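You operate a simulated robot arm through the tools that you are given. There is no shell and no other tool. Be economical: measure what you need, move in short steps, check, and stop when the job is done.

The job below is to be done with a simulated two-armed robot. You get a single attempt, and the scene is never put back.

TASK
Fetch the green labelled bottle and stand it on the bench marked ten. Put the white carton that says "doors" from the bench marked twelve on the bench marked seven and the white carton that says "filters" on top of the black coil. Take the white dryer on the bench marked twelve and put it away on the bench marked eight. Take the blue labelled bottle and put it on the wash bench. Fetch the green module and stand it on the bench marked nine. The order is free. Set down upright: green labelled bottle, white carton, blue labelled bottle, green module.

Only the result counts: the job must be done as asked and must still hold three seconds after the hand-in. Knocking over, shifting, dropping, spilling or breaking anything else fails it.

THE ROBOT
Two 7-joint arms with two-finger parallel grippers on one trunk, on a base that drives. Base frame: it is fixed to the floor where the robot stands at the start and does not move with it; the origin is under the middle of the robot, x ahead of it, y to its left, z up. Units: mm, degrees, N and s.
The left shoulder is at the start at [50, 161, 1123], the right one opposite. With the tool pointing down near the work surface each hand reaches from about 100 to 660 mm from the robot's upright axis, wherever it stands, measured 20 degrees to its own side. Places, roughly: bench marked eight [-900, 2100, 800]; bench marked nine [-1600, 0, 800]; bench marked seven [-3800, 0, 800]; bench marked ten [-2300, 1500, 800]; black coil (9x8x4 cm) [600, 0, 800]; green module (5x2x8 cm) [-700, -1200, 800]; wash bench [200, 1000, 800]; white dryer (4x4x9 cm) [500, -300, 800]. Payload 3.43 kg a hand.
Tool frame (each hand has its own): the origin (TCP) lies between the finger pads and is the grasp point; the fingertips stand 30 mm ahead of it; z points along the fingers, y is the line along which they close. The gripper opens to 94 mm. The fingers are 28 mm wide and 10 mm thick; the gripper's body (50 by 96 mm) begins 55 mm behind the TCP.
Orientation is that of the tool frame in the base frame, as a unit quaternion [x, y, z, w]. With the fingers straight down and closing along the base's y, the tool's x points along the base's -x, its y along +y and its z along -z.

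THE INTERFACE
- The arms move only by the tool send_rows. It takes "left_motion", "right_motion" or both (then of equal length, played together; a hand with none holds still); each is a list of rows, each a list of 7 numbers: the shift along the base's x, y, z in mm, then the turn, a rotation vector about the base's x, y, z in degrees, then the opening, from 0 (shut) to 1 (fully open). In form: [[tx, ty, tz, rx, ry, rz, hand], ...]. A call has 1 to 12 rows; each row shifts and turns the commanded pose from where the row before left it. A row lasts 0.2 s, in which the tool goes at most 50 mm and 8.6 degrees; a call with a longer step from one row to the next is refused whole, and so is a gripper value outside its range. A pose out of reach is approached as far as the arm can. The call stops where the force on the tool passes 40 N (or 10 N more than at its start, if that is more) or the arm is blocked; 0.2 s more then pass. The fingers move at their own pace (about 45 mm/s each) and stop on an object; they squeeze with about 27 N. The grip force told is the motor's: it shows also when the fingers shut on nothing. Time passes only in rows, and 0.2 s behind the last, so rows that do not move let the fingers close. The reply holds the time, the measured pose of the TCP, the force on the tool along the base axes, the opening and the grip force, in the units named above and with some noise, with the torque about the TCP (base axes, N m) and any sound that the robot's microphone picked up, and new pictures: "views" is both (left out), scene, wrist or none (wrist: the cameras of the hands that moved).
- Cameras (640 x 400 px; columns grow to the right, rows downward): "scene" is now at [93.2, -43.7, 1238.9]; the picture's right is [-0.52, -0.86, 0.00], its down [-0.54, 0.33, -0.78] and it looks along [0.66, -0.40, -0.63] (base axes); focal length 273 px, centre (320, 200). "left" rides on the left gripper at [76, -14, -103] in its tool frame; the picture's right is [0.18, 0.98, 0.00], its down [-0.75, 0.14, -0.64] and it looks along [-0.63, 0.12, 0.77] (tool axes); focal length 243 px, centre (320, 200). "right" rides on the right gripper at [76, 14, -103] in its tool frame; the picture's right is [-0.18, 0.98, 0.00], its down [-0.75, -0.14, -0.64] and it looks along [-0.63, -0.12, 0.77] (tool axes); focal length 243 px, centre (320, 200). There is no depth. A picture from a camera that has moved, and an enlarged one, comes with that camera's place and axes in the base frame and with its lens. The place of the scene camera against the robot may be out by one fixed shift of up to 25 mm in any direction.
- raise_lower(by): slides the trunk up (or, below 0, down) by that many mm; the arms and the scene camera ride with it, the base frame stays. It gives what a move gives, with no picture.
- steer(legs): drives the robot by 1 to 6 legs, each [ahead, left, turn to the left] in mm, mm and degrees, along the robot's own axes; the way and the turn of a leg run together, so that a leg with both is an arc; at most 1500 mm and 180 degrees a leg. The arms and the cameras ride along, it lands a little off, and it stops where it bumps. It gives what a move gives, and a new picture of the scene camera.
- head_to(pan, tilt): turns the head with the scene camera to pan (to the left, within 80 degrees either way) and tilt (down, from -29 to 69), counted from straight ahead of the robot. It gives what a move gives, and a new picture of the scene camera.
- zoom(camera, box): a new picture of the part [left, top, right, bottom] of that camera's present view, enlarged. It takes no simulated time.
- close_job(): hands the job in; it is judged then, once.

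Go step by step. Nothing tells you exact positions but the pictures and the camera data: compare them with the known pose of the tool, close in by small moves and look again before you grip or let go. The budget is 186 turns and 260 pictures, counting those below and the enlarged ones. Unless the task says otherwise, let go and move clear before handing in, and close with one line.

The tools are called after "Emit:" as name(argument=value, ...) on one line, values as JSON. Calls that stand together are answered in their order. send_rows: Moves the arms, as the interface text tells. Its arguments: {"type":"object","properties":{"left_motion":{"type":"array"},"right_motion":{"type":"array"},"views":{"type":"string","enum":["both","scene","wrist","none"]}},"required":[]} The other tools are called the same way: raise_lower (by) slides the trunk up or down; steer (legs) drives the base; head_to (pan, tilt) turns the head that bears the scene camera; zoom (camera, box) takes an enlarged picture of a part of a camera's view; close_job () hands the job in.

At the start:

```text
t: 0.0
left_ee_pos: [404.3, -57.5, 991.8]
left_tool_rot: [0.0, 1.0, 0.0, 0.0]
left_wrist_force: [0.1, 0.4, 0.3]
left_moment: [-0.02, -0.01, -0.01]
left_finger_gap: 93.9
left_grasp_force: 0.0
right_ee_pos: [302.4, -364.3, 995.8]
right_tool_rot: [0.0, 1.0, 0.0, 0.0]
right_wrist_force: [0.5, -0.3, 0.3]
right_moment: [0.03, 0.03, -0.01]
right_finger_gap: 94.0
right_grasp_force: 0.0
trunk travel left (down, up): [-150.0, 117.0]
robot x, y, heading: [-2.8, -0.2, 0.0]
head pan, tilt: [-31.2, 39.2]
```

scene: 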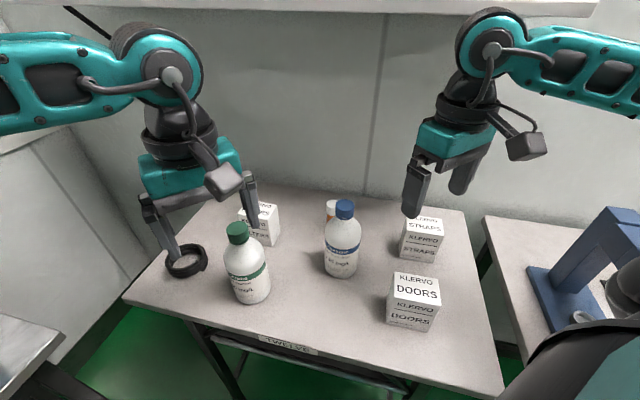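
right: 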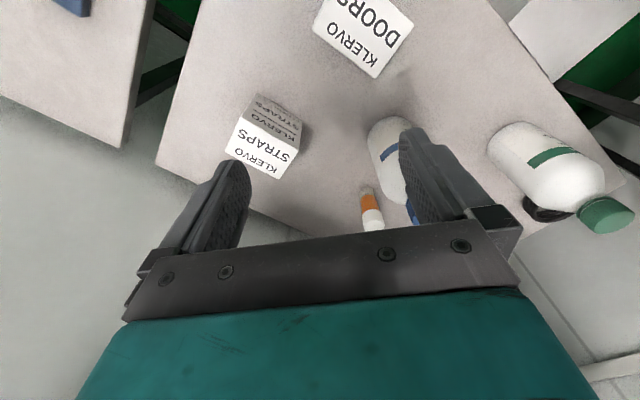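
left: 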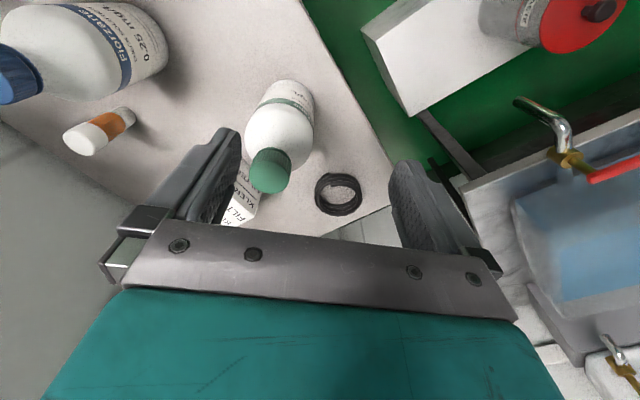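

I see bench twelve ahead with the two bottles, three cartons, the black coil and a small orange-banded white piece behind the blue bottle. I'll look closer before moving.

Emit:
zoom(camera="scene", box=[140, 180, 380, 330])

Emit:
zoom(camera="right", box=[220, 60, 640, 260])

Emit:
zoom(camera="left", box=[0, 0, 400, 240])

```text
2.67 times, centred on (260, 255) of scene
camera zoom: at [93.2, -43.7, 1238.9], right [-0.52, -0.86, 0.0], down [-0.54, 0.33, -0.78], along [0.66, -0.4, -0.63], focal length 727 px, centre (480, 53)
```

zoom: 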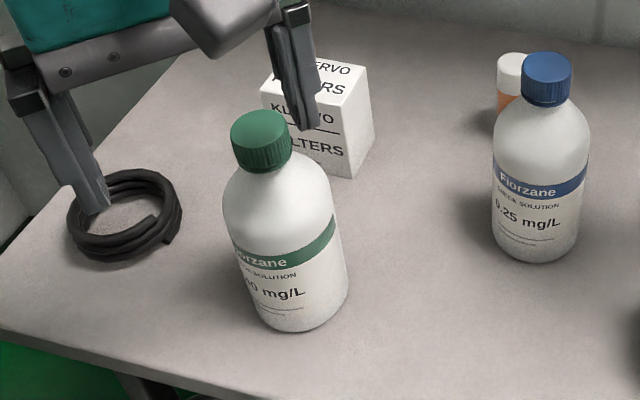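

```text
1.52 times, centred on (430, 160) of right
camera zoom: at [224.5, -350.9, 1098.1], right [0.18, 0.98, 0.0], down [0.75, -0.14, 0.64], along [0.63, -0.12, -0.77], focal length 370 px, centre (152, 261)
```

zoom: 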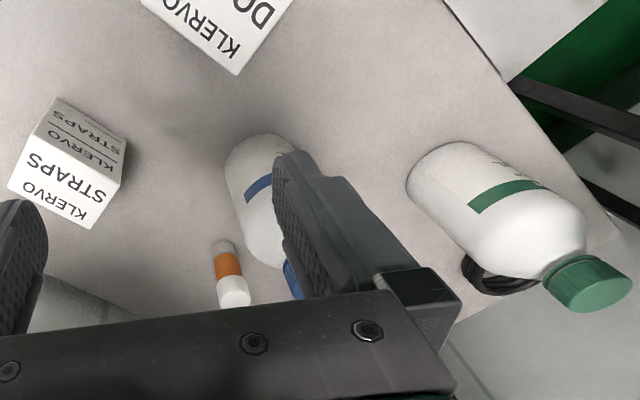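

```text
1.60 times, centred on (200, 120) of left
camera zoom: at [329.6, -72.0, 1092.8], right [-0.18, 0.98, 0.0], down [0.75, 0.14, 0.64], along [0.63, 0.12, -0.77], focal length 388 px, centre (512, 328)
```

zoom: 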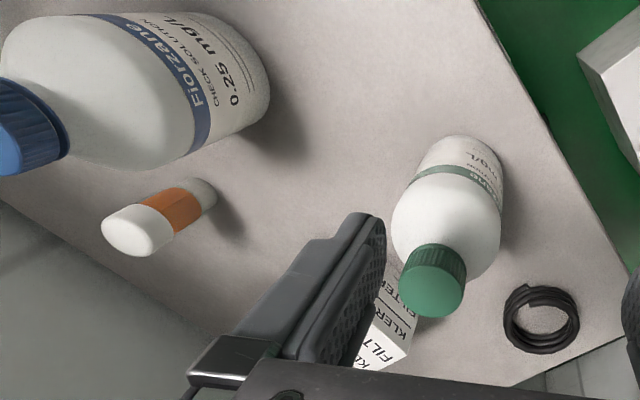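

The orange-banded piece is the dryer, at about [502,-315]. Green bottle is at about [437,-90], blue at [390,-283] and the coil at [571,5]. I'll shift the left hand to get a clear view of the filters carton and the coil.

Emit:
send_rows(left_motion=[[0, 40, 20, 0, 0, 0, 1], [0, 40, 20, 0, 0, 0, 1], [30, 0, 0, 0, 0, 0, 1], [0, 0, 0, 0, 0, 0, 1]])

```text
t: 1.0
left_ee_pos: [437.2, 24.7, 1031.5]
left_tool_rot: [0.001, 1.0, 0.0, -0.001]
left_wrist_force: [-0.5, -0.6, 0.1]
left_moment: [0.02, 0.01, -0.01]
left_finger_gap: 94.2
left_grasp_force: 0.1
right_ee_pos: [301.6, -363.5, 995.2]
right_tool_rot: [0.0, 1.0, 0.0, 0.0]
right_wrist_force: [-0.8, -0.6, -0.9]
right_moment: [-0.01, 0.0, 0.01]
right_finger_gap: 93.9
right_grasp_force: 0.0
trunk travel left (down, up): [-150.0, 117.0]
robot x, y, heading: [-1.1, 3.9, 0.4]
head pan, tilt: [-31.2, 39.2]
camera scene: at [93.2, -43.6, 1238.9], right [-0.52, -0.86, 0.0], down [-0.54, 0.33, -0.78], along [0.66, -0.4, -0.63], focal length 273 px, centre (320, 200)
camera left: at [360.8, 8.9, 1133.8], right [-0.18, 0.98, 0.0], down [0.75, 0.14, 0.64], along [0.63, 0.12, -0.77], focal length 243 px, centre (320, 200)
```

scene: 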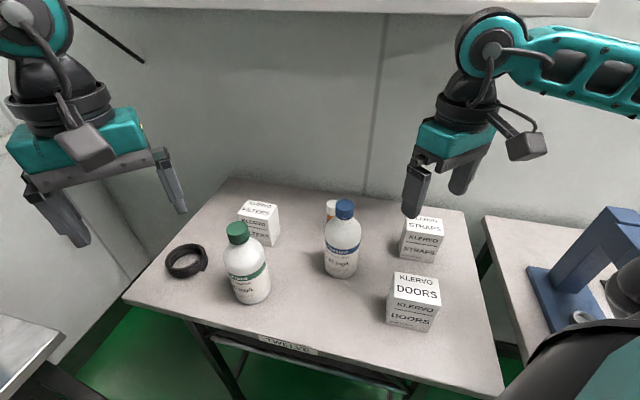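
left: 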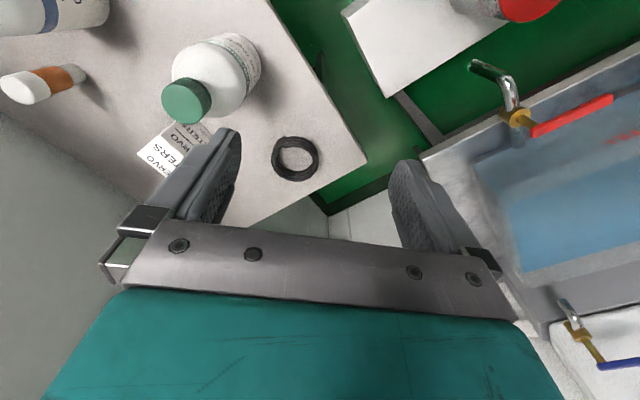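

The carton is visible now; I'll zoom to get its corners and yaw.

Emit:
zoom(camera="scene", box=[150, 180, 310, 280])

Emit:
zoom(camera="scene", box=[310, 190, 470, 340])

Emit:
zoom(camera="left", box=[120, 100, 360, 230])

```text
4.00 times, centred on (230, 230) of scene
camera zoom: at [93.2, -43.6, 1238.9], right [-0.52, -0.86, 0.0], down [-0.54, 0.33, -0.78], along [0.66, -0.4, -0.63], focal length 1091 px, centre (680, 80)
```

zoom: 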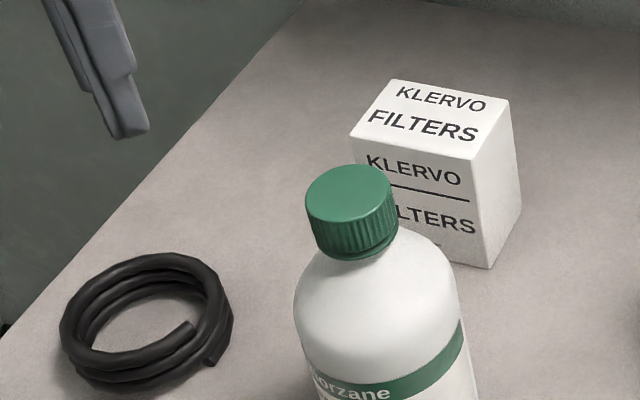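

```text
2.67 times, centred on (390, 265) of scene
camera zoom: at [93.2, -43.6, 1238.9], right [-0.52, -0.86, 0.0], down [-0.54, 0.33, -0.78], along [0.66, -0.4, -0.63], focal length 727 px, centre (133, 27)
```

zoom: 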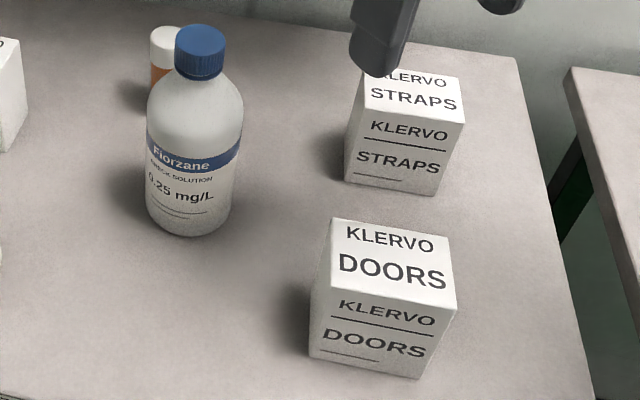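

```text
2.67 times, centred on (240, 165) of left
camera zoom: at [360.8, 8.9, 1133.8], right [-0.18, 0.98, 0.0], down [0.75, 0.14, 0.64], along [0.63, 0.12, -0.77], focal length 647 px, centre (533, 293)
```

zoom: 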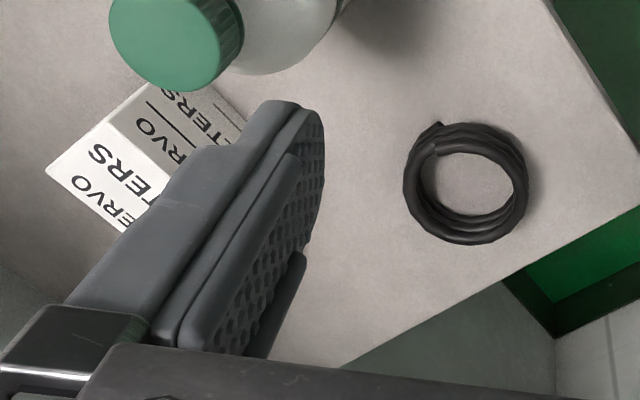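

The filters carton stands at about [576,-160], yawed 45°, about 70×50×87, with its top near z 838. I'll use the right hand, turned +45°, and move the left hand out of the way.

Emit:
send_rows(right_motion=[[30, 20, 15, 0, 0, 5.5, 1], [34, 25, 10, 0, 0, 5.5, 1], [35, 26, 0, 0, 0, 5.5, 1], [35, 26, 0, 0, 0, 5.5, 1], [35, 26, 0, 0, 0, 5.5, 1], [35, 27, 0, 0, 0, 5.5, 1], [35, 27, 0, 0, 0, 6, 1], [35, 27, 0, 0, 0, 6, 1], [0, 0, 0, 0, 0, 0, 1]], left_motion=[[-20, 30, 0, 0, 0, 0, 1], [-20, 30, 0, 0, 0, 0, 1], [-20, 30, 0, 0, 0, 0, 1], [-20, 30, 0, 0, 0, 0, 1], [-20, 20, 0, 0, 0, 0, 1], [-20, 10, 0, 0, 0, 0, 1], [0, 0, 0, 0, 0, 0, 1], [0, 0, 0, 0, 0, 0, 1], [0, 0, 0, 0, 0, 0, 1]])

```text
t: 3.0
left_ee_pos: [314.5, 173.3, 1031.6]
left_tool_rot: [0.0, 1.0, 0.001, -0.001]
left_wrist_force: [-0.6, 0.3, -0.7]
left_moment: [0.0, 0.0, -0.02]
left_finger_gap: 94.1
left_grasp_force: 0.0
right_ee_pos: [523.3, -201.2, 1020.6]
right_tool_rot: [-0.309, 0.951, 0.001, 0.0]
right_wrist_force: [0.6, -0.4, -0.4]
right_moment: [-0.02, -0.01, -0.02]
right_finger_gap: 93.9
right_grasp_force: 0.0
right hand out of reach, approached as far as the arm can: row 7, 8
trunk travel left (down, up): [-150.0, 117.0]
robot x, y, heading: [-0.3, 1.5, -0.1]
head pan, tilt: [-31.2, 39.2]
camera scene: at [93.1, -43.8, 1238.9], right [-0.52, -0.86, 0.0], down [-0.54, 0.33, -0.78], along [0.66, -0.4, -0.63], focal length 273 px, centre (320, 200)
camera right: at [453.3, -235.6, 1123.9], right [-0.43, 0.9, 0.0], down [0.69, 0.33, 0.64], along [0.58, 0.28, -0.77], focal length 243 px, centre (320, 200)
camera left: at [239.1, 158.4, 1133.2], right [-0.18, 0.98, 0.0], down [0.75, 0.14, 0.64], along [0.63, 0.12, -0.77], focal length 243 px, centre (320, 200)
```

scene: 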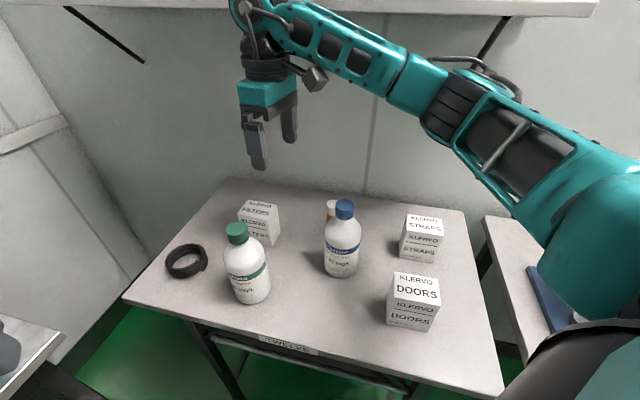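
right: 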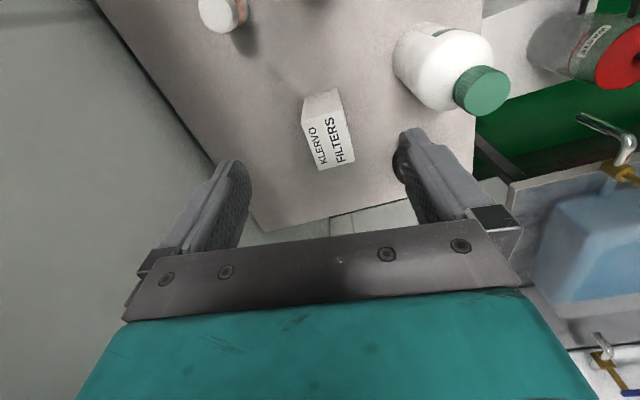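
left: 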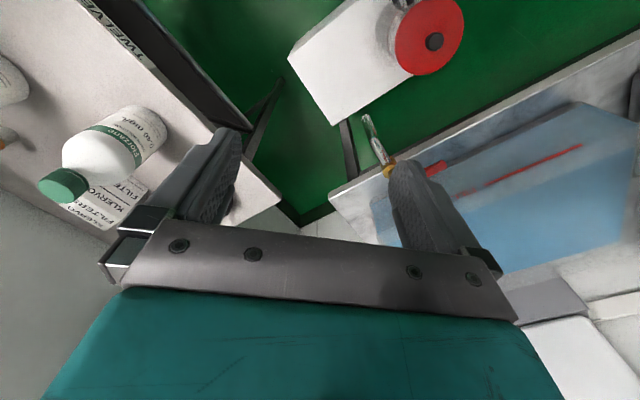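

The right hand ran out of reach at this height, so I need to move the base. I'll look around first to see what is near it.

Emit:
head_to(pan=35, tilt=50)

Emit:
head_to(pan=75, tilt=25)

Emit:
head_to(pan=-78, tilt=30)

```text
t: 4.4
left_ee_pos: [315.9, 173.4, 1031.9]
left_tool_rot: [0.0, 1.0, 0.0, -0.001]
left_wrist_force: [0.4, -0.3, 0.1]
left_moment: [0.01, -0.02, 0.01]
left_finger_gap: 93.8
left_grasp_force: 0.1
right_ee_pos: [524.5, -201.5, 1021.2]
right_tool_rot: [-0.31, 0.951, -0.001, 0.0]
right_wrist_force: [-0.4, 0.0, 0.7]
right_moment: [0.02, 0.03, 0.01]
right_finger_gap: 94.1
right_grasp_force: 0.1
trunk travel left (down, up): [-150.0, 117.0]
robot x, y, heading: [0.7, 2.0, 0.1]
head pan, tilt: [35.0, 50.0]
camera scene: at [83.1, 44.7, 1223.5], right [0.57, -0.82, 0.0], down [-0.63, -0.44, -0.64], along [0.53, 0.37, -0.77], focal length 273 px, centre (320, 200)
```

scene: 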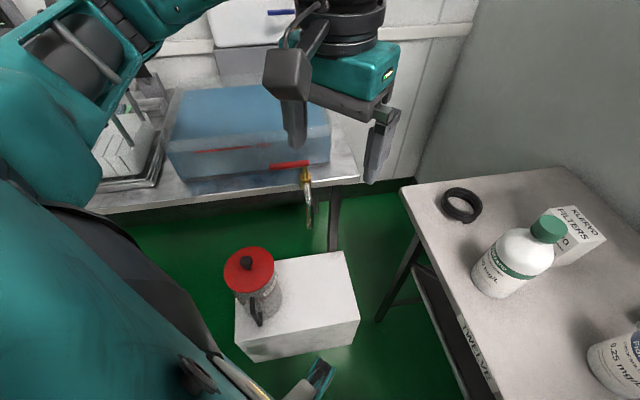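

```text
t: 5.4
left_ee_pos: [315.7, 174.4, 1030.5]
left_tool_rot: [0.0, 1.0, 0.001, 0.0]
left_wrist_force: [0.5, -0.1, 0.6]
left_moment: [-0.01, 0.0, 0.02]
left_finger_gap: 94.0
left_grasp_force: 0.0
right_ee_pos: [524.4, -201.0, 1021.7]
right_tool_rot: [-0.309, 0.951, 0.0, 0.0]
right_wrist_force: [-0.7, -0.5, -1.1]
right_moment: [0.01, -0.02, 0.01]
right_finger_gap: 93.9
right_grasp_force: 0.2
trunk travel left (down, up): [-150.0, 117.0]
robot x, y, heading: [1.2, -0.8, 0.1]
head pan, tilt: [75.0, 25.0]
camera scene: at [43.9, 89.6, 1260.9], right [0.97, -0.26, 0.0], down [-0.11, -0.41, -0.91], along [0.24, 0.88, -0.42], focal length 273 px, centre (320, 200)
```

scene: 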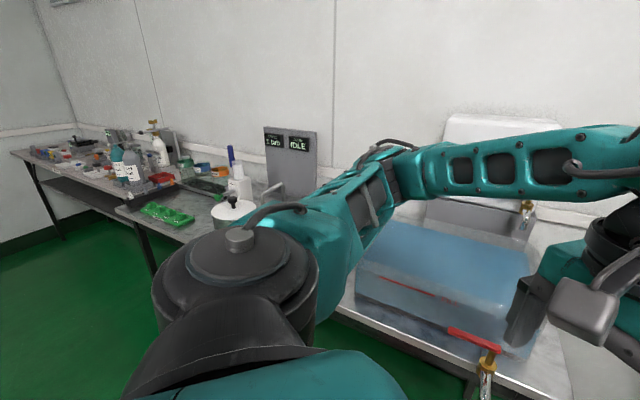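

```text
t: 7.8
left_ee_pos: [315.8, 174.7, 1029.9]
left_tool_rot: [0.0, 1.0, 0.0, 0.0]
left_wrist_force: [0.0, -0.7, -0.1]
left_moment: [-0.01, -0.01, -0.01]
left_finger_gap: 94.1
left_grasp_force: 0.1
right_ee_pos: [523.8, -200.8, 1020.2]
right_tool_rot: [-0.309, 0.951, 0.0, 0.0]
right_wrist_force: [0.2, 0.3, 0.0]
right_moment: [-0.02, 0.0, -0.02]
right_finger_gap: 94.1
right_grasp_force: 0.0
trunk travel left (down, up): [-150.0, 117.0]
robot x, y, heading: [2.2, -3.5, -0.1]
head pan, tilt: [-78.0, 30.0]
camera scene: at [38.9, -87.9, 1253.0], right [-0.98, -0.21, 0.0], down [-0.1, 0.49, -0.87], along [0.18, -0.85, -0.5], focal length 273 px, centre (320, 200)
```

scene: 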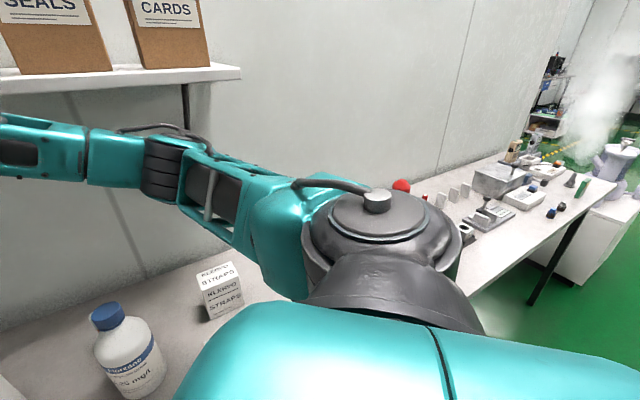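

I'm under a shelf (z≈1220) and hemmed in by a box with a red can on the floor, so I'll reach by going lower rather than driving. First I'll check with a small row how the commanded pose behaves.

Emit:
send_rows(right_motion=[[-20, -15, 0, 0, 0, 0, 1], [0, 0, 0, 0, 0, 0, 1]], views="none")

Emit:
head_to(pan=-25, tilt=25)

```text
t: 8.4
left_ee_pos: [313.8, 174.7, 1030.7]
left_tool_rot: [0.0, 1.0, 0.0, -0.001]
left_wrist_force: [-0.8, 0.0, 0.0]
left_moment: [0.0, 0.0, -0.01]
left_finger_gap: 93.9
left_grasp_force: 0.1
right_ee_pos: [502.7, -215.8, 1021.4]
right_tool_rot: [-0.309, 0.951, 0.0, 0.001]
right_wrist_force: [-1.3, 0.8, -0.5]
right_moment: [0.04, -0.02, -0.02]
right_finger_gap: 94.2
right_grasp_force: 0.0
trunk travel left (down, up): [-150.0, 117.0]
robot x, y, heading: [3.3, 0.2, -0.1]
head pan, tilt: [-78.0, 30.0]
```

```text
t: 9.6
left_ee_pos: [315.0, 173.9, 1030.5]
left_tool_rot: [0.0, 1.0, 0.001, 0.001]
left_wrist_force: [-0.7, 0.8, -0.1]
left_moment: [-0.03, 0.02, -0.04]
left_finger_gap: 94.1
left_grasp_force: 0.1
right_ee_pos: [501.9, -216.7, 1022.1]
right_tool_rot: [-0.309, 0.951, 0.0, 0.0]
right_wrist_force: [0.0, 0.0, -0.3]
right_moment: [0.03, -0.04, -0.01]
right_finger_gap: 93.6
right_grasp_force: 0.0
trunk travel left (down, up): [-150.0, 117.0]
robot x, y, heading: [0.2, -2.6, 0.1]
head pan, tilt: [-25.0, 25.0]
camera scene: at [103.5, -38.4, 1260.9], right [-0.42, -0.91, 0.0], down [-0.38, 0.18, -0.91], along [0.82, -0.38, -0.42], focal length 273 px, centre (320, 200)
```

scene: 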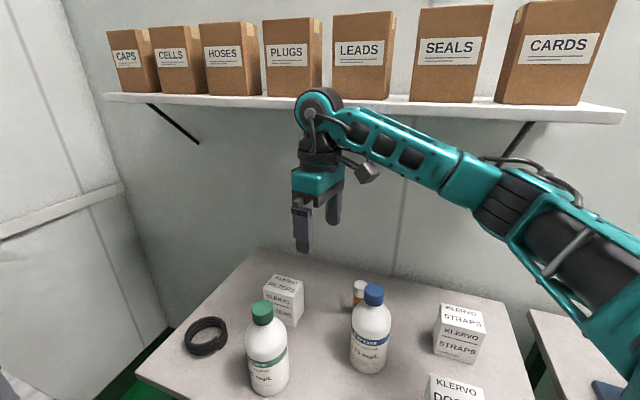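

The commanded pose follows the real one, good. I'll descend to just above the carton's top height, then go over the carton.

Emit:
send_rows(right_motion=[[0, 0, -40, 0, 0, 4.5, 1], [0, 0, -40, 0, 0, 4.5, 1], [10, 10, -40, 0, 0, 0, 1], [30, 22, -5, 0, 0, 0, 1], [30, 22, 0, 0, 0, 0, 1], [0, 0, 0, 0, 0, 0, 1]])

```text
t: 11.0
left_ee_pos: [315.5, 174.2, 1030.8]
left_tool_rot: [0.0, 1.0, 0.0, -0.001]
left_wrist_force: [0.5, -0.2, 0.1]
left_moment: [0.0, -0.01, 0.0]
left_finger_gap: 94.2
left_grasp_force: 0.1
right_ee_pos: [511.2, -207.1, 962.7]
right_tool_rot: [-0.334, 0.943, 0.0, 0.0]
right_wrist_force: [-0.2, -0.1, 0.4]
right_moment: [0.03, 0.02, -0.06]
right_finger_gap: 94.0
right_grasp_force: 0.0
right hand out of reach, approached as far as the arm can: row 1, 2, 3, 4, 5
trunk travel left (down, up): [-150.0, 117.0]
robot x, y, heading: [-1.4, 0.5, -0.4]
head pan, tilt: [-25.0, 25.0]
camera scene: at [103.5, -38.3, 1260.9], right [-0.42, -0.91, 0.0], down [-0.38, 0.18, -0.91], along [0.82, -0.38, -0.42], focal length 273 px, centre (320, 200)
camera right: at [442.1, -245.0, 1065.4], right [-0.48, 0.88, 0.0], down [0.67, 0.36, 0.64], along [0.57, 0.31, -0.77], focal length 243 px, centre (320, 200)
```

scene: 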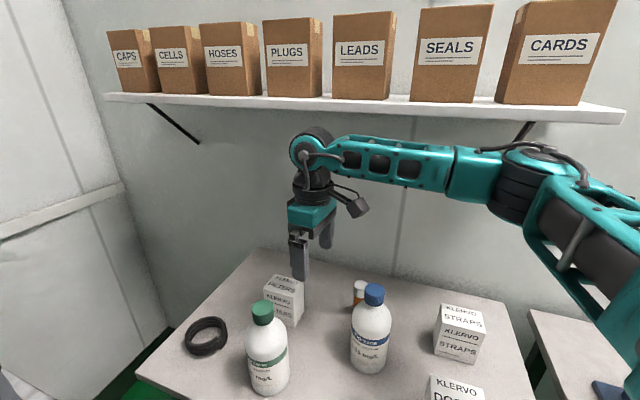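
right: 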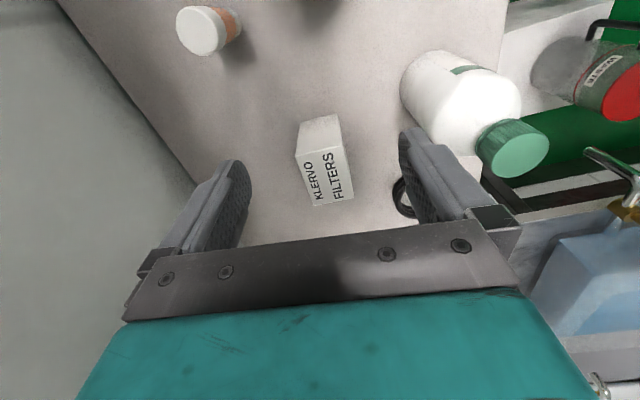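

The reach stops may come from the wrist turn rather than distance. I'll test descending without turning.

Emit:
send_rows(right_motion=[[0, 0, -30, 0, 0, 0, 1], [0, 0, -30, 0, 0, 0, 1], [20, 15, 0, 0, 0, 0, 1], [0, 0, 0, 0, 0, 0, 1]], views="none")

```text
t: 12.0
left_ee_pos: [315.5, 173.2, 1031.0]
left_tool_rot: [-0.001, 1.0, 0.0, 0.0]
left_wrist_force: [-0.9, 0.3, -0.3]
left_moment: [0.0, 0.0, -0.02]
left_finger_gap: 93.9
left_grasp_force: 0.2
right_ee_pos: [510.5, -207.4, 922.5]
right_tool_rot: [-0.336, 0.942, -0.001, 0.0]
right_wrist_force: [0.1, -0.3, 1.0]
right_moment: [-0.03, -0.02, -0.01]
right_finger_gap: 93.8
right_grasp_force: 0.0
right hand out of reach, approached as far as the arm can: row 1, 3
trunk travel left (down, up): [-150.0, 117.0]
robot x, y, heading: [0.8, 4.0, -0.2]
head pan, tilt: [-25.0, 25.0]
```

It seems to be a joint limit with that yaw. I'll turn to −45° instead, gripping across the other pair of faces, and see whether reach recovers.

Emit:
send_rows(right_motion=[[0, 0, 0, 0, 0, -8.4, 1], [0, 0, 0, 0, 0, -8.4, 1], [0, 0, 0, 0, 0, -8.4, 1], [0, 0, 0, 0, 0, -8.4, 1], [0, 0, 0, 0, 0, -8.4, 1], [0, 0, 0, 0, 0, -8.4, 1], [0, 0, 0, 0, 0, -8.4, 1], [0, 0, 0, 0, 0, -8.4, 1], [0, 0, 0, 0, 0, -8.4, 1], [0, 0, 0, 0, 0, -8.4, 1], [20, 15, 0, 0, 0, 0, 1], [20, 15, 0, 0, 0, 0, 1]])

```text
t: 14.6
left_ee_pos: [315.9, 173.4, 1031.0]
left_tool_rot: [-0.001, 1.0, 0.0, -0.001]
left_wrist_force: [0.8, 0.9, -0.2]
left_moment: [0.01, -0.03, 0.04]
left_finger_gap: 94.0
left_grasp_force: 0.0
right_ee_pos: [548.7, -176.2, 922.3]
right_tool_rot: [0.38, 0.925, 0.0, -0.001]
right_wrist_force: [0.0, 0.5, 0.0]
right_moment: [0.0, 0.0, 0.01]
right_finger_gap: 94.2
right_grasp_force: 0.0
trunk travel left (down, up): [-150.0, 117.0]
robot x, y, heading: [0.9, 0.5, 0.1]
head pan, tilt: [-25.0, 25.0]
camera scene: at [103.6, -38.0, 1260.9], right [-0.42, -0.91, 0.0], down [-0.38, 0.18, -0.91], along [0.82, -0.38, -0.42], focal length 273 px, centre (320, 200)
camera right: at [505.2, -113.1, 1024.0], right [0.82, 0.57, 0.0], down [0.44, -0.63, 0.64], along [0.37, -0.53, -0.77], focal length 243 px, centre (320, 200)
```

scene: 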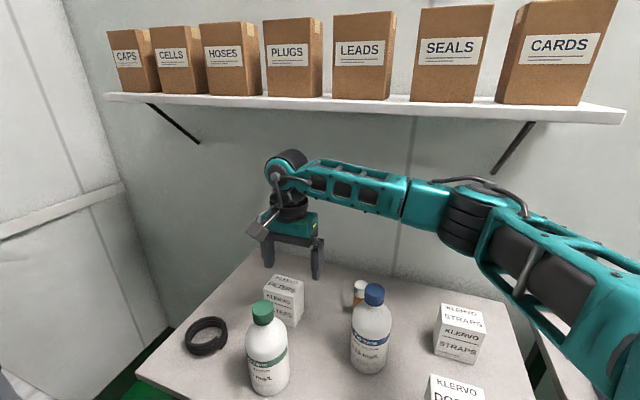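
right: 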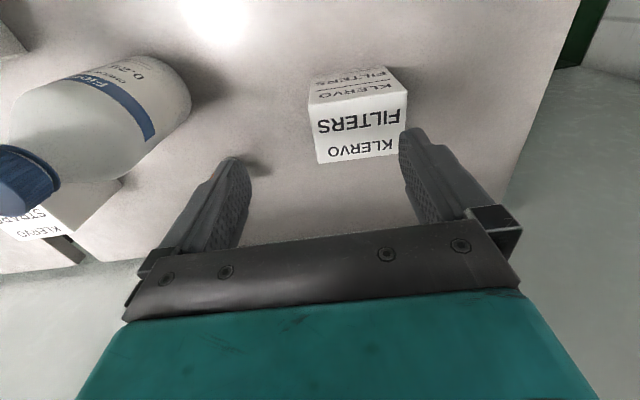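

Reach works at −45°. The corners put the carton's centre at (579,−164), so I'll move over it and lower to just above its top.

Emit:
send_rows(right_motion=[[30, 12, 0, 0, 0, 0, 1], [0, 0, -25, 0, 0, 0, 1], [0, 0, -15, 0, 0, 0, 1], [0, 0, 0, 0, 0, 0, 1]], views="wrist")

```text
t: 15.6
left_ee_pos: [316.3, 174.2, 1030.9]
left_tool_rot: [0.0, 1.0, 0.0, 0.0]
left_wrist_force: [-0.3, 0.3, -0.6]
left_moment: [0.04, 0.0, -0.04]
left_finger_gap: 94.0
left_grasp_force: 0.0
right_ee_pos: [579.3, -165.4, 881.6]
right_tool_rot: [0.38, 0.925, 0.0, 0.0]
right_wrist_force: [-0.1, 0.2, 0.4]
right_moment: [0.0, -0.01, 0.02]
right_finger_gap: 93.8
right_grasp_force: 0.0
trunk travel left (down, up): [-150.0, 117.0]
robot x, y, heading: [2.2, 2.1, 0.0]
head pan, tilt: [-25.0, 25.0]
camera right: at [534.6, -102.1, 985.5], right [0.82, 0.57, 0.0], down [0.44, -0.63, 0.64], along [0.37, -0.53, -0.77], focal length 243 px, centre (320, 200)
```

right: 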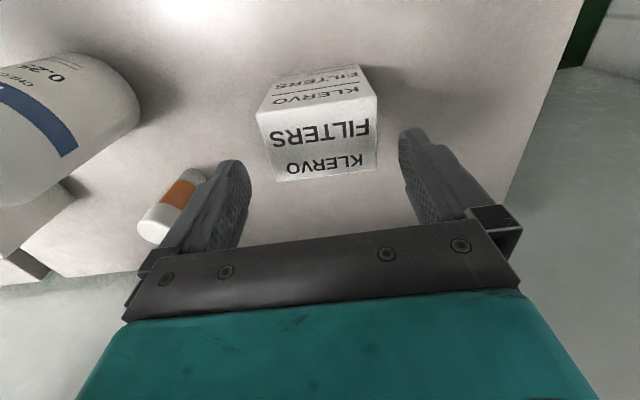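

The estimate holds (centre 578,−163), so I'll descend and grip.

Emit:
send_rows(right_motion=[[0, 1, -35, 0, 0, 0, 1], [0, 0, -35, 0, 0, 0, 1], [0, 0, 0, 0, 0, 0, 0.4], [0, 0, 0, 0, 0, 0, 0.4], [0, 0, 0, 0, 0, 0, 0.4]], views="wrist")

```text
t: 16.8
left_ee_pos: [315.5, 173.4, 1030.1]
left_tool_rot: [0.0, 1.0, 0.0, -0.001]
left_wrist_force: [-0.2, 0.9, 0.1]
left_moment: [-0.01, 0.02, 0.0]
left_finger_gap: 93.7
left_grasp_force: 0.1
right_ee_pos: [580.7, -162.5, 813.0]
right_tool_rot: [0.381, 0.925, 0.0, 0.0]
right_wrist_force: [-0.4, 0.6, 0.7]
right_moment: [-0.02, 0.01, -0.01]
right_finger_gap: 78.2
right_grasp_force: 26.9
trunk travel left (down, up): [-150.0, 117.0]
robot x, y, heading: [-2.4, 1.7, 0.1]
head pan, tilt: [-25.0, 25.0]
camera right: at [535.2, -100.0, 915.0], right [0.82, 0.57, 0.0], down [0.44, -0.63, 0.64], along [0.37, -0.53, -0.77], focal length 243 px, centre (320, 200)
```

right: 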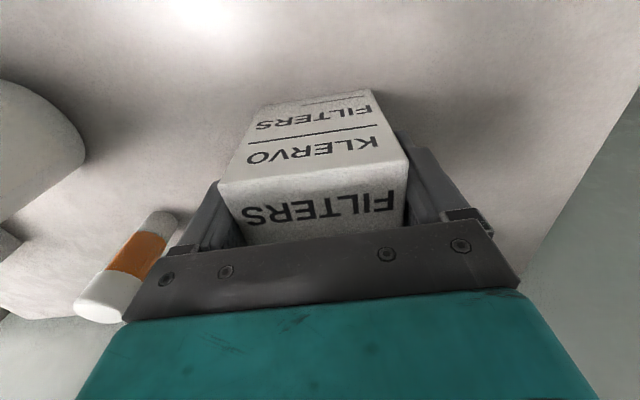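

The carton is gripped. I'll lift it and carry it over the coil.

Emit:
send_rows(right_motion=[[0, 0, 40, 0, 0, 0, 0.4], [0, 0, 40, 0, 0, 0, 0.4], [0, 40, 10, 0, 0, 0, 0.4], [0, 40, 0, 0, 0, 0, 0.4], [0, 40, 0, 0, 0, 0, 0.4], [-5, 40, 0, 0, 0, 0, 0.4], [0, 0, 0, 0, 0, 0, 0.4]])

Emit:
head_to(pan=0, tilt=40)

```text
t: 18.4
left_ee_pos: [315.0, 173.6, 1030.3]
left_tool_rot: [0.0, 1.0, 0.0, -0.001]
left_wrist_force: [0.1, -0.3, 0.4]
left_moment: [-0.01, 0.01, 0.02]
left_finger_gap: 94.0
left_grasp_force: 0.0
right_ee_pos: [574.2, -2.9, 900.0]
right_tool_rot: [0.379, 0.925, 0.0, 0.0]
right_wrist_force: [0.1, -0.2, -1.0]
right_moment: [-0.01, 0.0, 0.02]
right_finger_gap: 78.3
right_grasp_force: 26.9
trunk travel left (down, up): [-150.0, 117.0]
robot x, y, heading: [-1.8, -3.7, 0.3]
head pan, tilt: [-25.0, 25.0]
camera scene: at [103.6, -38.5, 1260.9], right [-0.42, -0.91, 0.0], down [-0.38, 0.18, -0.91], along [0.82, -0.38, -0.42], focal length 273 px, centre (320, 200)
camera right: at [529.5, 60.7, 1002.1], right [0.82, 0.57, 0.0], down [0.44, -0.63, 0.64], along [0.37, -0.53, -0.77], focal length 243 px, centre (320, 200)
```

scene: 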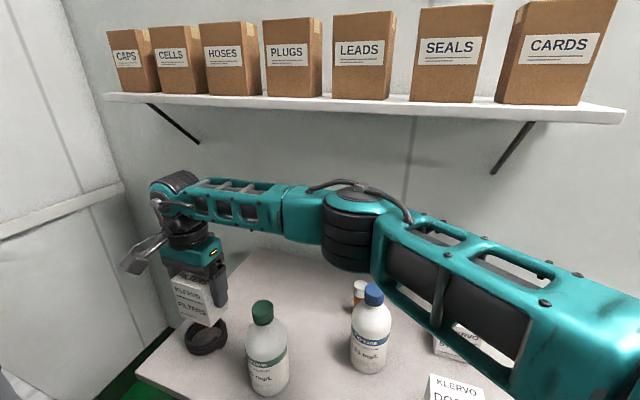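
right: 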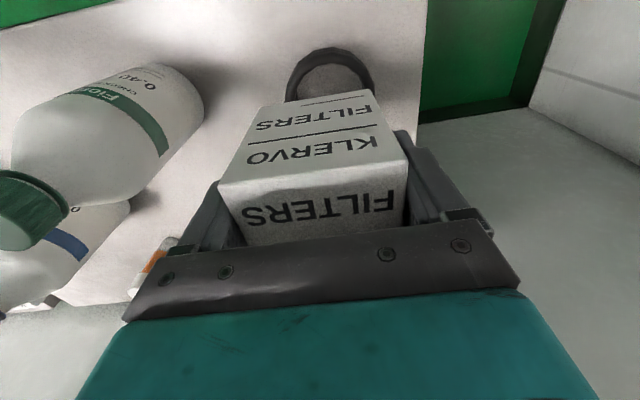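

```text
t: 19.3
left_ee_pos: [316.3, 173.2, 1030.8]
left_tool_rot: [0.0, 1.0, 0.0, -0.001]
left_wrist_force: [0.5, -0.2, 0.5]
left_moment: [0.01, 0.0, 0.02]
left_finger_gap: 93.9
left_grasp_force: 0.0
right_ee_pos: [572.4, -2.5, 900.3]
right_tool_rot: [0.38, 0.925, 0.0, 0.0]
right_wrist_force: [-0.7, 0.0, -0.9]
right_moment: [0.01, -0.02, -0.02]
right_finger_gap: 78.0
right_grasp_force: 27.1
trunk travel left (down, up): [-150.0, 117.0]
robot x, y, heading: [-2.4, -1.3, -0.2]
head pan, tilt: [0.0, 40.0]
camera scene: at [105.1, 0.5, 1237.6], right [0.0, -1.0, 0.0], down [-0.64, 0.0, -0.77], along [0.77, 0.0, -0.64], focal length 273 px, centre (320, 200)
```

scene: 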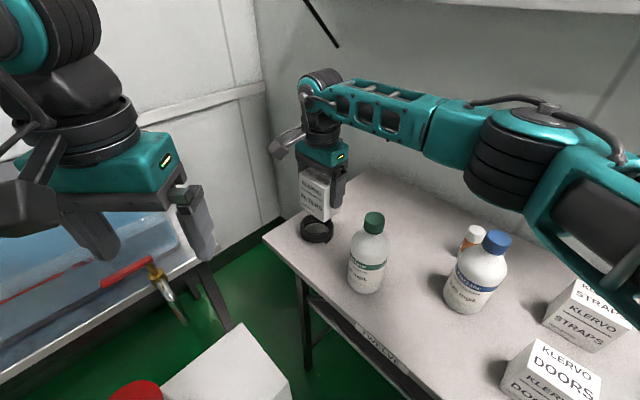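

The coil centre checks out at (575,6). I'll align and lower until the carton touches the coil.

Emit:
send_rows(right_motion=[[3, 8, -10, 0, 0, 0, 0.4], [0, 0, -25, 0, 0, 0, 0.4], [0, 0, -4, 0, 0, 0, 0.4], [0, 0, -4, 0, 0, 0, 0.4], [0, 0, 0, 0, 0, 0, 0.4]])

```text
t: 20.5
left_ee_pos: [316.4, 173.8, 1030.6]
left_tool_rot: [0.0, 1.0, 0.0, -0.001]
left_wrist_force: [0.3, 0.4, 1.1]
left_moment: [-0.02, 0.0, 0.01]
left_finger_gap: 94.1
left_grasp_force: 0.0
right_ee_pos: [577.1, 4.1, 857.8]
right_tool_rot: [0.381, 0.925, 0.0, 0.0]
right_wrist_force: [0.2, 0.5, -0.4]
right_moment: [0.02, -0.01, -0.02]
right_finger_gap: 78.0
right_grasp_force: 26.9
trunk travel left (down, up): [-150.0, 117.0]
robot x, y, heading: [-0.8, -2.9, -0.1]
head pan, tilt: [0.0, 40.0]
camera scene: at [105.1, 0.6, 1237.6], right [0.0, -1.0, 0.0], down [-0.64, 0.0, -0.77], along [0.77, 0.0, -0.64], focal length 273 px, centre (320, 200)
camera right: at [533.1, 66.9, 959.9], right [0.82, 0.57, 0.0], down [0.44, -0.63, 0.64], along [0.37, -0.53, -0.77], focal length 243 px, centre (320, 200)
```

scene: 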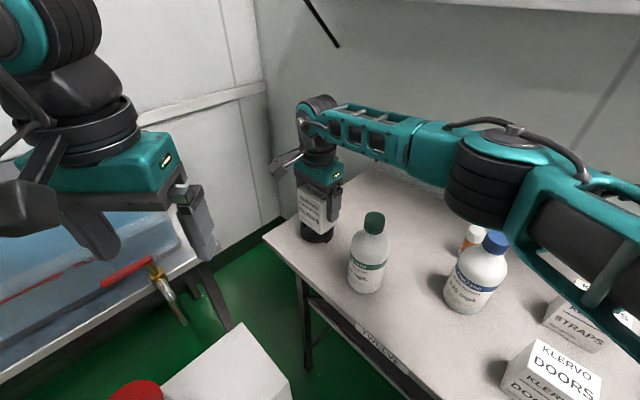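
right: 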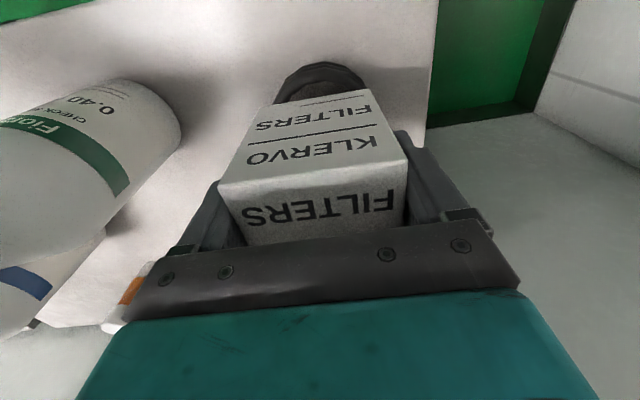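

Emit:
send_rows(right_motion=[[0, 2, -1.5, 0, 0, 0, 0.4], [0, 0, -1.5, 0, 0, 0, 0.4], [0, 0, -1.5, 0, 0, 0, 0.4]], views="none")

```text
t: 21.3
left_ee_pos: [314.3, 173.6, 1030.7]
left_tool_rot: [0.0, 1.0, 0.0, -0.001]
left_wrist_force: [0.1, -0.9, 0.1]
left_moment: [0.02, -0.02, -0.01]
left_finger_gap: 94.0
left_grasp_force: 0.1
right_ee_pos: [577.9, 6.4, 853.9]
right_tool_rot: [0.38, 0.925, 0.0, 0.0]
right_wrist_force: [0.1, 0.1, -0.4]
right_moment: [-0.02, 0.0, 0.03]
right_finger_gap: 78.0
right_grasp_force: 27.0
trunk travel left (down, up): [-150.0, 117.0]
robot x, y, heading: [-1.4, 0.2, 0.0]
head pan, tilt: [0.0, 40.0]
```

Emit:
send_rows(right_motion=[[-1, 0, -1.5, 0, 0, 0, 0.4], [0, 0, -1.5, 0, 0, 0, 0.4], [0, 0, -1.5, 0, 0, 0, 0.4]], views="none")

Emit:
zoom(camera="scene", box=[260, 150, 400, 260])

```text
t: 22.1
left_ee_pos: [314.1, 173.6, 1030.0]
left_tool_rot: [0.0, 1.0, 0.0, 0.0]
left_wrist_force: [-0.5, 1.6, -0.1]
left_moment: [0.0, -0.01, 0.02]
left_finger_gap: 94.0
left_grasp_force: 0.1
right_ee_pos: [575.9, 6.5, 851.7]
right_tool_rot: [0.381, 0.924, 0.001, 0.002]
right_wrist_force: [1.7, -5.1, 18.4]
right_moment: [-0.5, 0.0, 0.0]
right_finger_gap: 78.0
right_grasp_force: 26.6
trunk travel left (down, up): [-150.0, 117.0]
robot x, y, heading: [-0.5, 0.7, 0.0]
head pan, tilt: [0.0, 40.0]
```

```text
3.64 times, centred on (330, 205) of scene
camera zoom: at [103.4, 0.2, 1238.1], right [0.0, -1.0, 0.0], down [-0.64, 0.0, -0.77], along [0.77, 0.0, -0.64], focal length 992 px, centre (284, 182)
```

zoom: 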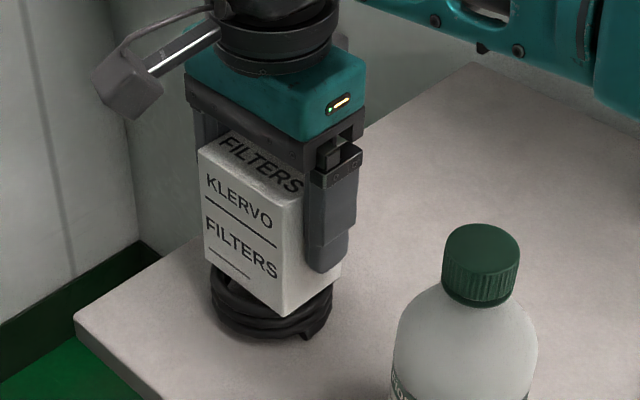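

The carton is resting on the coil and centred. I'll ease the pressure, open and rise straight up.

Emit:
send_rows(right_motion=[[0, 0, 1, 0, 0, 0, 0.4], [0, 0, 0, 0, 0, 0, 1], [0, 0, 0, 0, 0, 0, 1], [0, 0, 0, 0, 0, 0, 1], [0, 0, 20, 0, 0, 0, 1], [0, 0, 40, 0, 0, 0, 1], [0, 0, 30, 0, 0, 0, 1], [0, 0, 0, 0, 0, 0, 1]])

```text
t: 23.9
left_ee_pos: [315.6, 174.1, 1030.7]
left_tool_rot: [0.0, 1.0, 0.0, -0.001]
left_wrist_force: [0.0, -0.1, -0.5]
left_moment: [-0.01, 0.02, 0.01]
left_finger_gap: 93.8
left_grasp_force: 0.0
right_ee_pos: [577.3, 7.1, 940.2]
right_tool_rot: [0.38, 0.925, -0.001, 0.0]
right_wrist_force: [-0.9, 0.3, -0.3]
right_moment: [0.02, 0.02, 0.03]
right_finger_gap: 93.7
right_grasp_force: 0.1
trunk travel left (down, up): [-150.0, 117.0]
robot x, y, heading: [1.0, 4.1, 0.1]
head pan, tilt: [0.0, 40.0]
camera scene: at [105.1, 0.6, 1237.6], right [0.0, -1.0, 0.0], down [-0.64, 0.0, -0.77], along [0.77, 0.0, -0.64], focal length 273 px, centre (320, 200)
camera right: at [532.6, 69.8, 1042.6], right [0.82, 0.57, 0.0], down [0.44, -0.63, 0.64], along [0.37, -0.53, -0.77], focal length 243 px, centre (320, 200)
```

scene: 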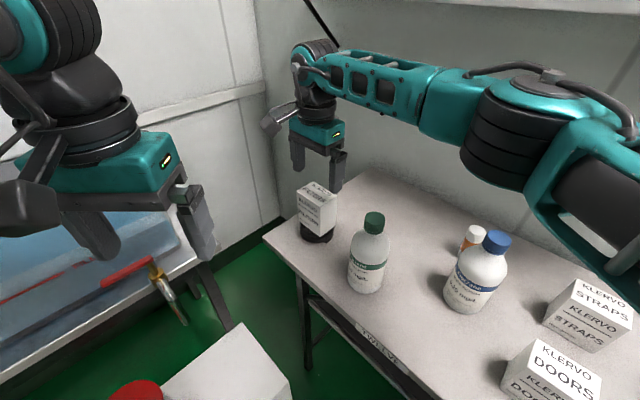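
right: 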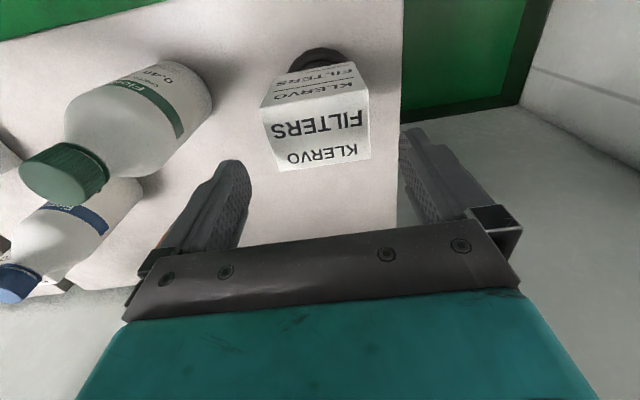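

The filters carton stands on the coil. Next I'll retract the right hand high and untwisted so I can turn the base about −43° to face bench twelve squarely.

Emit:
send_rows(right_motion=[[0, 0, 40, 0, 0, 0, 1], [-15, -10, 35, 0, 0, 5.6, 1], [-31, -26, 0, 0, 0, 5.6, 1], [-31, -26, 0, 0, 0, 5.6, 1], [-31, -26, 0, 0, 0, 5.6, 1], [-31, -26, 0, 0, 0, 5.6, 1], [-31, -26, 0, 0, 0, 5.6, 1], [-31, -26, 0, 0, 0, 5.6, 1], [-31, -26, 0, 0, 0, 5.6, 1], [-10, -20, 0, 0, 0, 0, 1], [0, 0, 0, 0, 0, 0, 1]], views="scene")

Emit:
head_to(pan=-70, tilt=60)

```text
t: 26.3
left_ee_pos: [314.8, 174.2, 1030.3]
left_tool_rot: [0.0, 1.0, 0.0, -0.001]
left_wrist_force: [-0.8, 0.4, 0.2]
left_moment: [-0.02, 0.0, 0.01]
left_finger_gap: 93.8
left_grasp_force: 0.0
right_ee_pos: [332.4, -206.4, 1016.7]
right_tool_rot: [-0.002, 1.0, 0.0, 0.0]
right_wrist_force: [0.9, -0.2, 0.6]
right_moment: [0.02, -0.02, 0.02]
right_finger_gap: 94.1
right_grasp_force: 0.0
trunk travel left (down, up): [-150.0, 117.0]
robot x, y, heading: [-2.3, 0.8, 0.1]
head pan, tilt: [0.0, 40.0]
camera scene: at [105.0, 0.7, 1237.6], right [0.0, -1.0, 0.0], down [-0.64, 0.0, -0.77], along [0.77, 0.0, -0.64], focal length 273 px, centre (320, 200)
```

scene: 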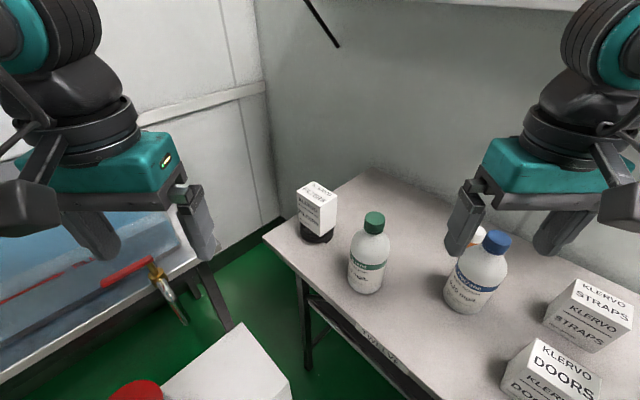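

```text
t: 27.7
left_ee_pos: [315.1, 174.0, 1030.4]
left_tool_rot: [0.0, 1.0, 0.0, 0.001]
left_wrist_force: [0.3, -1.3, 0.3]
left_moment: [-0.01, 0.01, -0.01]
left_finger_gap: 94.0
left_grasp_force: 0.1
right_ee_pos: [333.2, -206.8, 1016.2]
right_tool_rot: [-0.001, 1.0, 0.0, -0.001]
right_wrist_force: [-0.5, 0.2, 0.0]
right_moment: [-0.05, 0.01, 0.01]
right_finger_gap: 94.0
right_grasp_force: 0.1
trunk travel left (down, up): [-150.0, 117.0]
robot x, y, heading: [2.5, -1.2, -0.1]
head pan, tilt: [-70.0, 60.0]
camera scene: at [42.9, -62.0, 1210.9], right [-0.94, -0.34, 0.0], down [-0.3, 0.81, -0.5], along [0.17, -0.47, -0.87], focal length 273 px, centre (320, 200)
```

scene: 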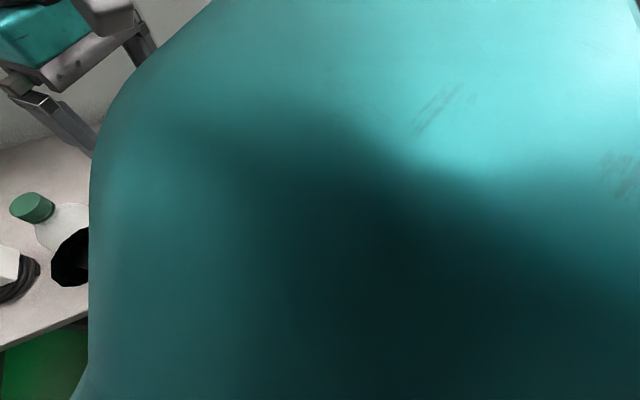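

I'll turn in two halves, checking after each one.

Emit:
head_to(pan=0, tilt=35)

Emit:
steer(legs=[[0, 0, -22]])

```text
t: 29.1
left_ee_pos: [314.4, 173.8, 1030.6]
left_tool_rot: [0.0, 1.0, 0.0, 0.001]
left_wrist_force: [0.6, 0.4, 0.6]
left_moment: [-0.02, -0.04, -0.03]
left_finger_gap: 94.1
left_grasp_force: 0.0
right_ee_pos: [333.0, -205.8, 1016.3]
right_tool_rot: [0.0, 1.0, 0.0, 0.0]
right_wrist_force: [0.3, 0.9, 0.1]
right_moment: [-0.02, -0.02, 0.01]
right_finger_gap: 94.0
right_grasp_force: 0.0
trunk travel left (down, up): [-150.0, 117.0]
robot x, y, heading: [-2.5, -0.5, 0.1]
head pan, tilt: [0.0, 35.0]
camera scene: at [108.1, 0.5, 1245.2], right [0.0, -1.0, 0.0], down [-0.57, 0.0, -0.82], along [0.82, 0.0, -0.57], focal length 273 px, centre (320, 200)
```

scene: 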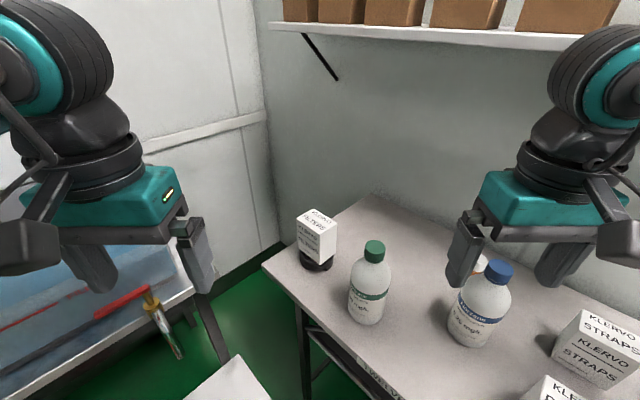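

```text
t: 30.7
left_ee_pos: [357.7, 44.5, 1030.3]
left_tool_rot: [0.19, 0.982, 0.0, -0.001]
left_wrist_force: [0.3, -0.2, 0.2]
left_moment: [0.0, -0.02, -0.01]
left_finger_gap: 94.0
left_grasp_force: 0.0
right_ee_pos: [232.1, -315.6, 1017.0]
right_tool_rot: [0.188, 0.982, 0.0, 0.0]
right_wrist_force: [0.0, 0.0, 0.6]
right_moment: [-0.04, 0.0, -0.02]
right_finger_gap: 94.1
right_grasp_force: 0.0
trunk travel left (down, up): [-150.0, 117.0]
robot x, y, heading: [1.1, 0.1, -21.9]
head pan, tilt: [0.0, 35.0]
camera scene: at [98.8, -47.3, 1245.2], right [-0.37, -0.93, 0.0], down [-0.53, 0.21, -0.82], along [0.76, -0.31, -0.57], focal length 273 px, centre (320, 200)
```

scene: 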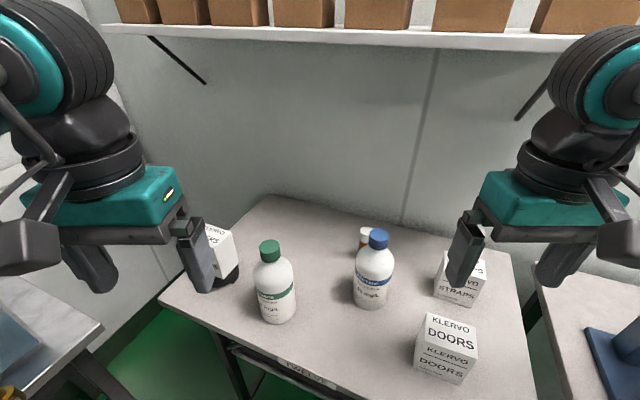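

Emit:
steer(legs=[[0, 0, -21]])

Emit:
zoom(camera="scene", box=[40, 190, 320, 380])

```text
t: 32.2
left_ee_pos: [348.6, -87.2, 1032.1]
left_tool_rot: [0.365, 0.931, 0.0, -0.001]
left_wrist_force: [-0.1, 0.5, 0.6]
left_moment: [-0.03, 0.0, 0.01]
left_finger_gap: 94.0
left_grasp_force: 0.1
right_ee_pos: [104.4, -377.9, 1015.6]
right_tool_rot: [0.363, 0.932, 0.0, 0.001]
right_wrist_force: [0.6, -0.7, -0.1]
right_moment: [0.02, 0.02, -0.01]
right_finger_gap: 94.0
right_grasp_force: 0.1
trunk travel left (down, up): [-150.0, 117.0]
robot x, y, heading: [-3.0, 2.2, -43.2]
head pan, tilt: [0.0, 35.0]
camera scene: at [74.0, -86.4, 1245.2], right [-0.68, -0.73, 0.0], down [-0.42, 0.39, -0.82], along [0.6, -0.56, -0.57], focal length 273 px, centre (320, 200)
```

scene: 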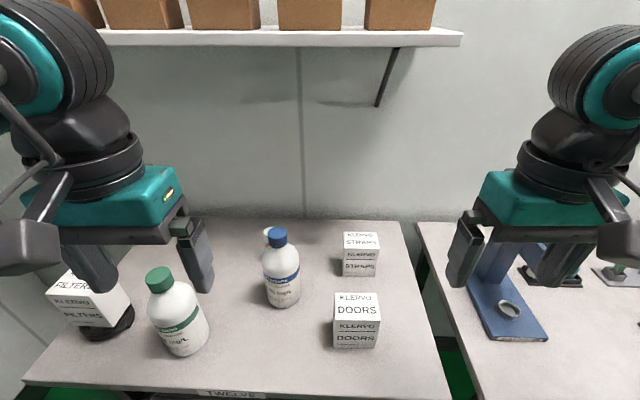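

```text
2.11 times, centred on (180, 285) of scene
camera zoom: at [74.0, -86.4, 1245.2], right [-0.68, -0.73, 0.0], down [-0.42, 0.39, -0.82], along [0.6, -0.56, -0.57], focal length 574 px, centre (615, 21)
```

zoom: 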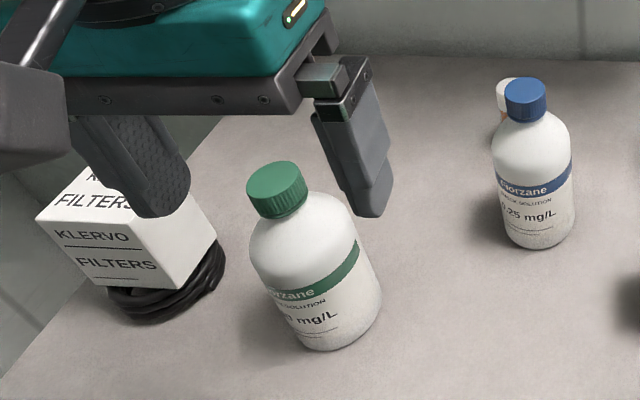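

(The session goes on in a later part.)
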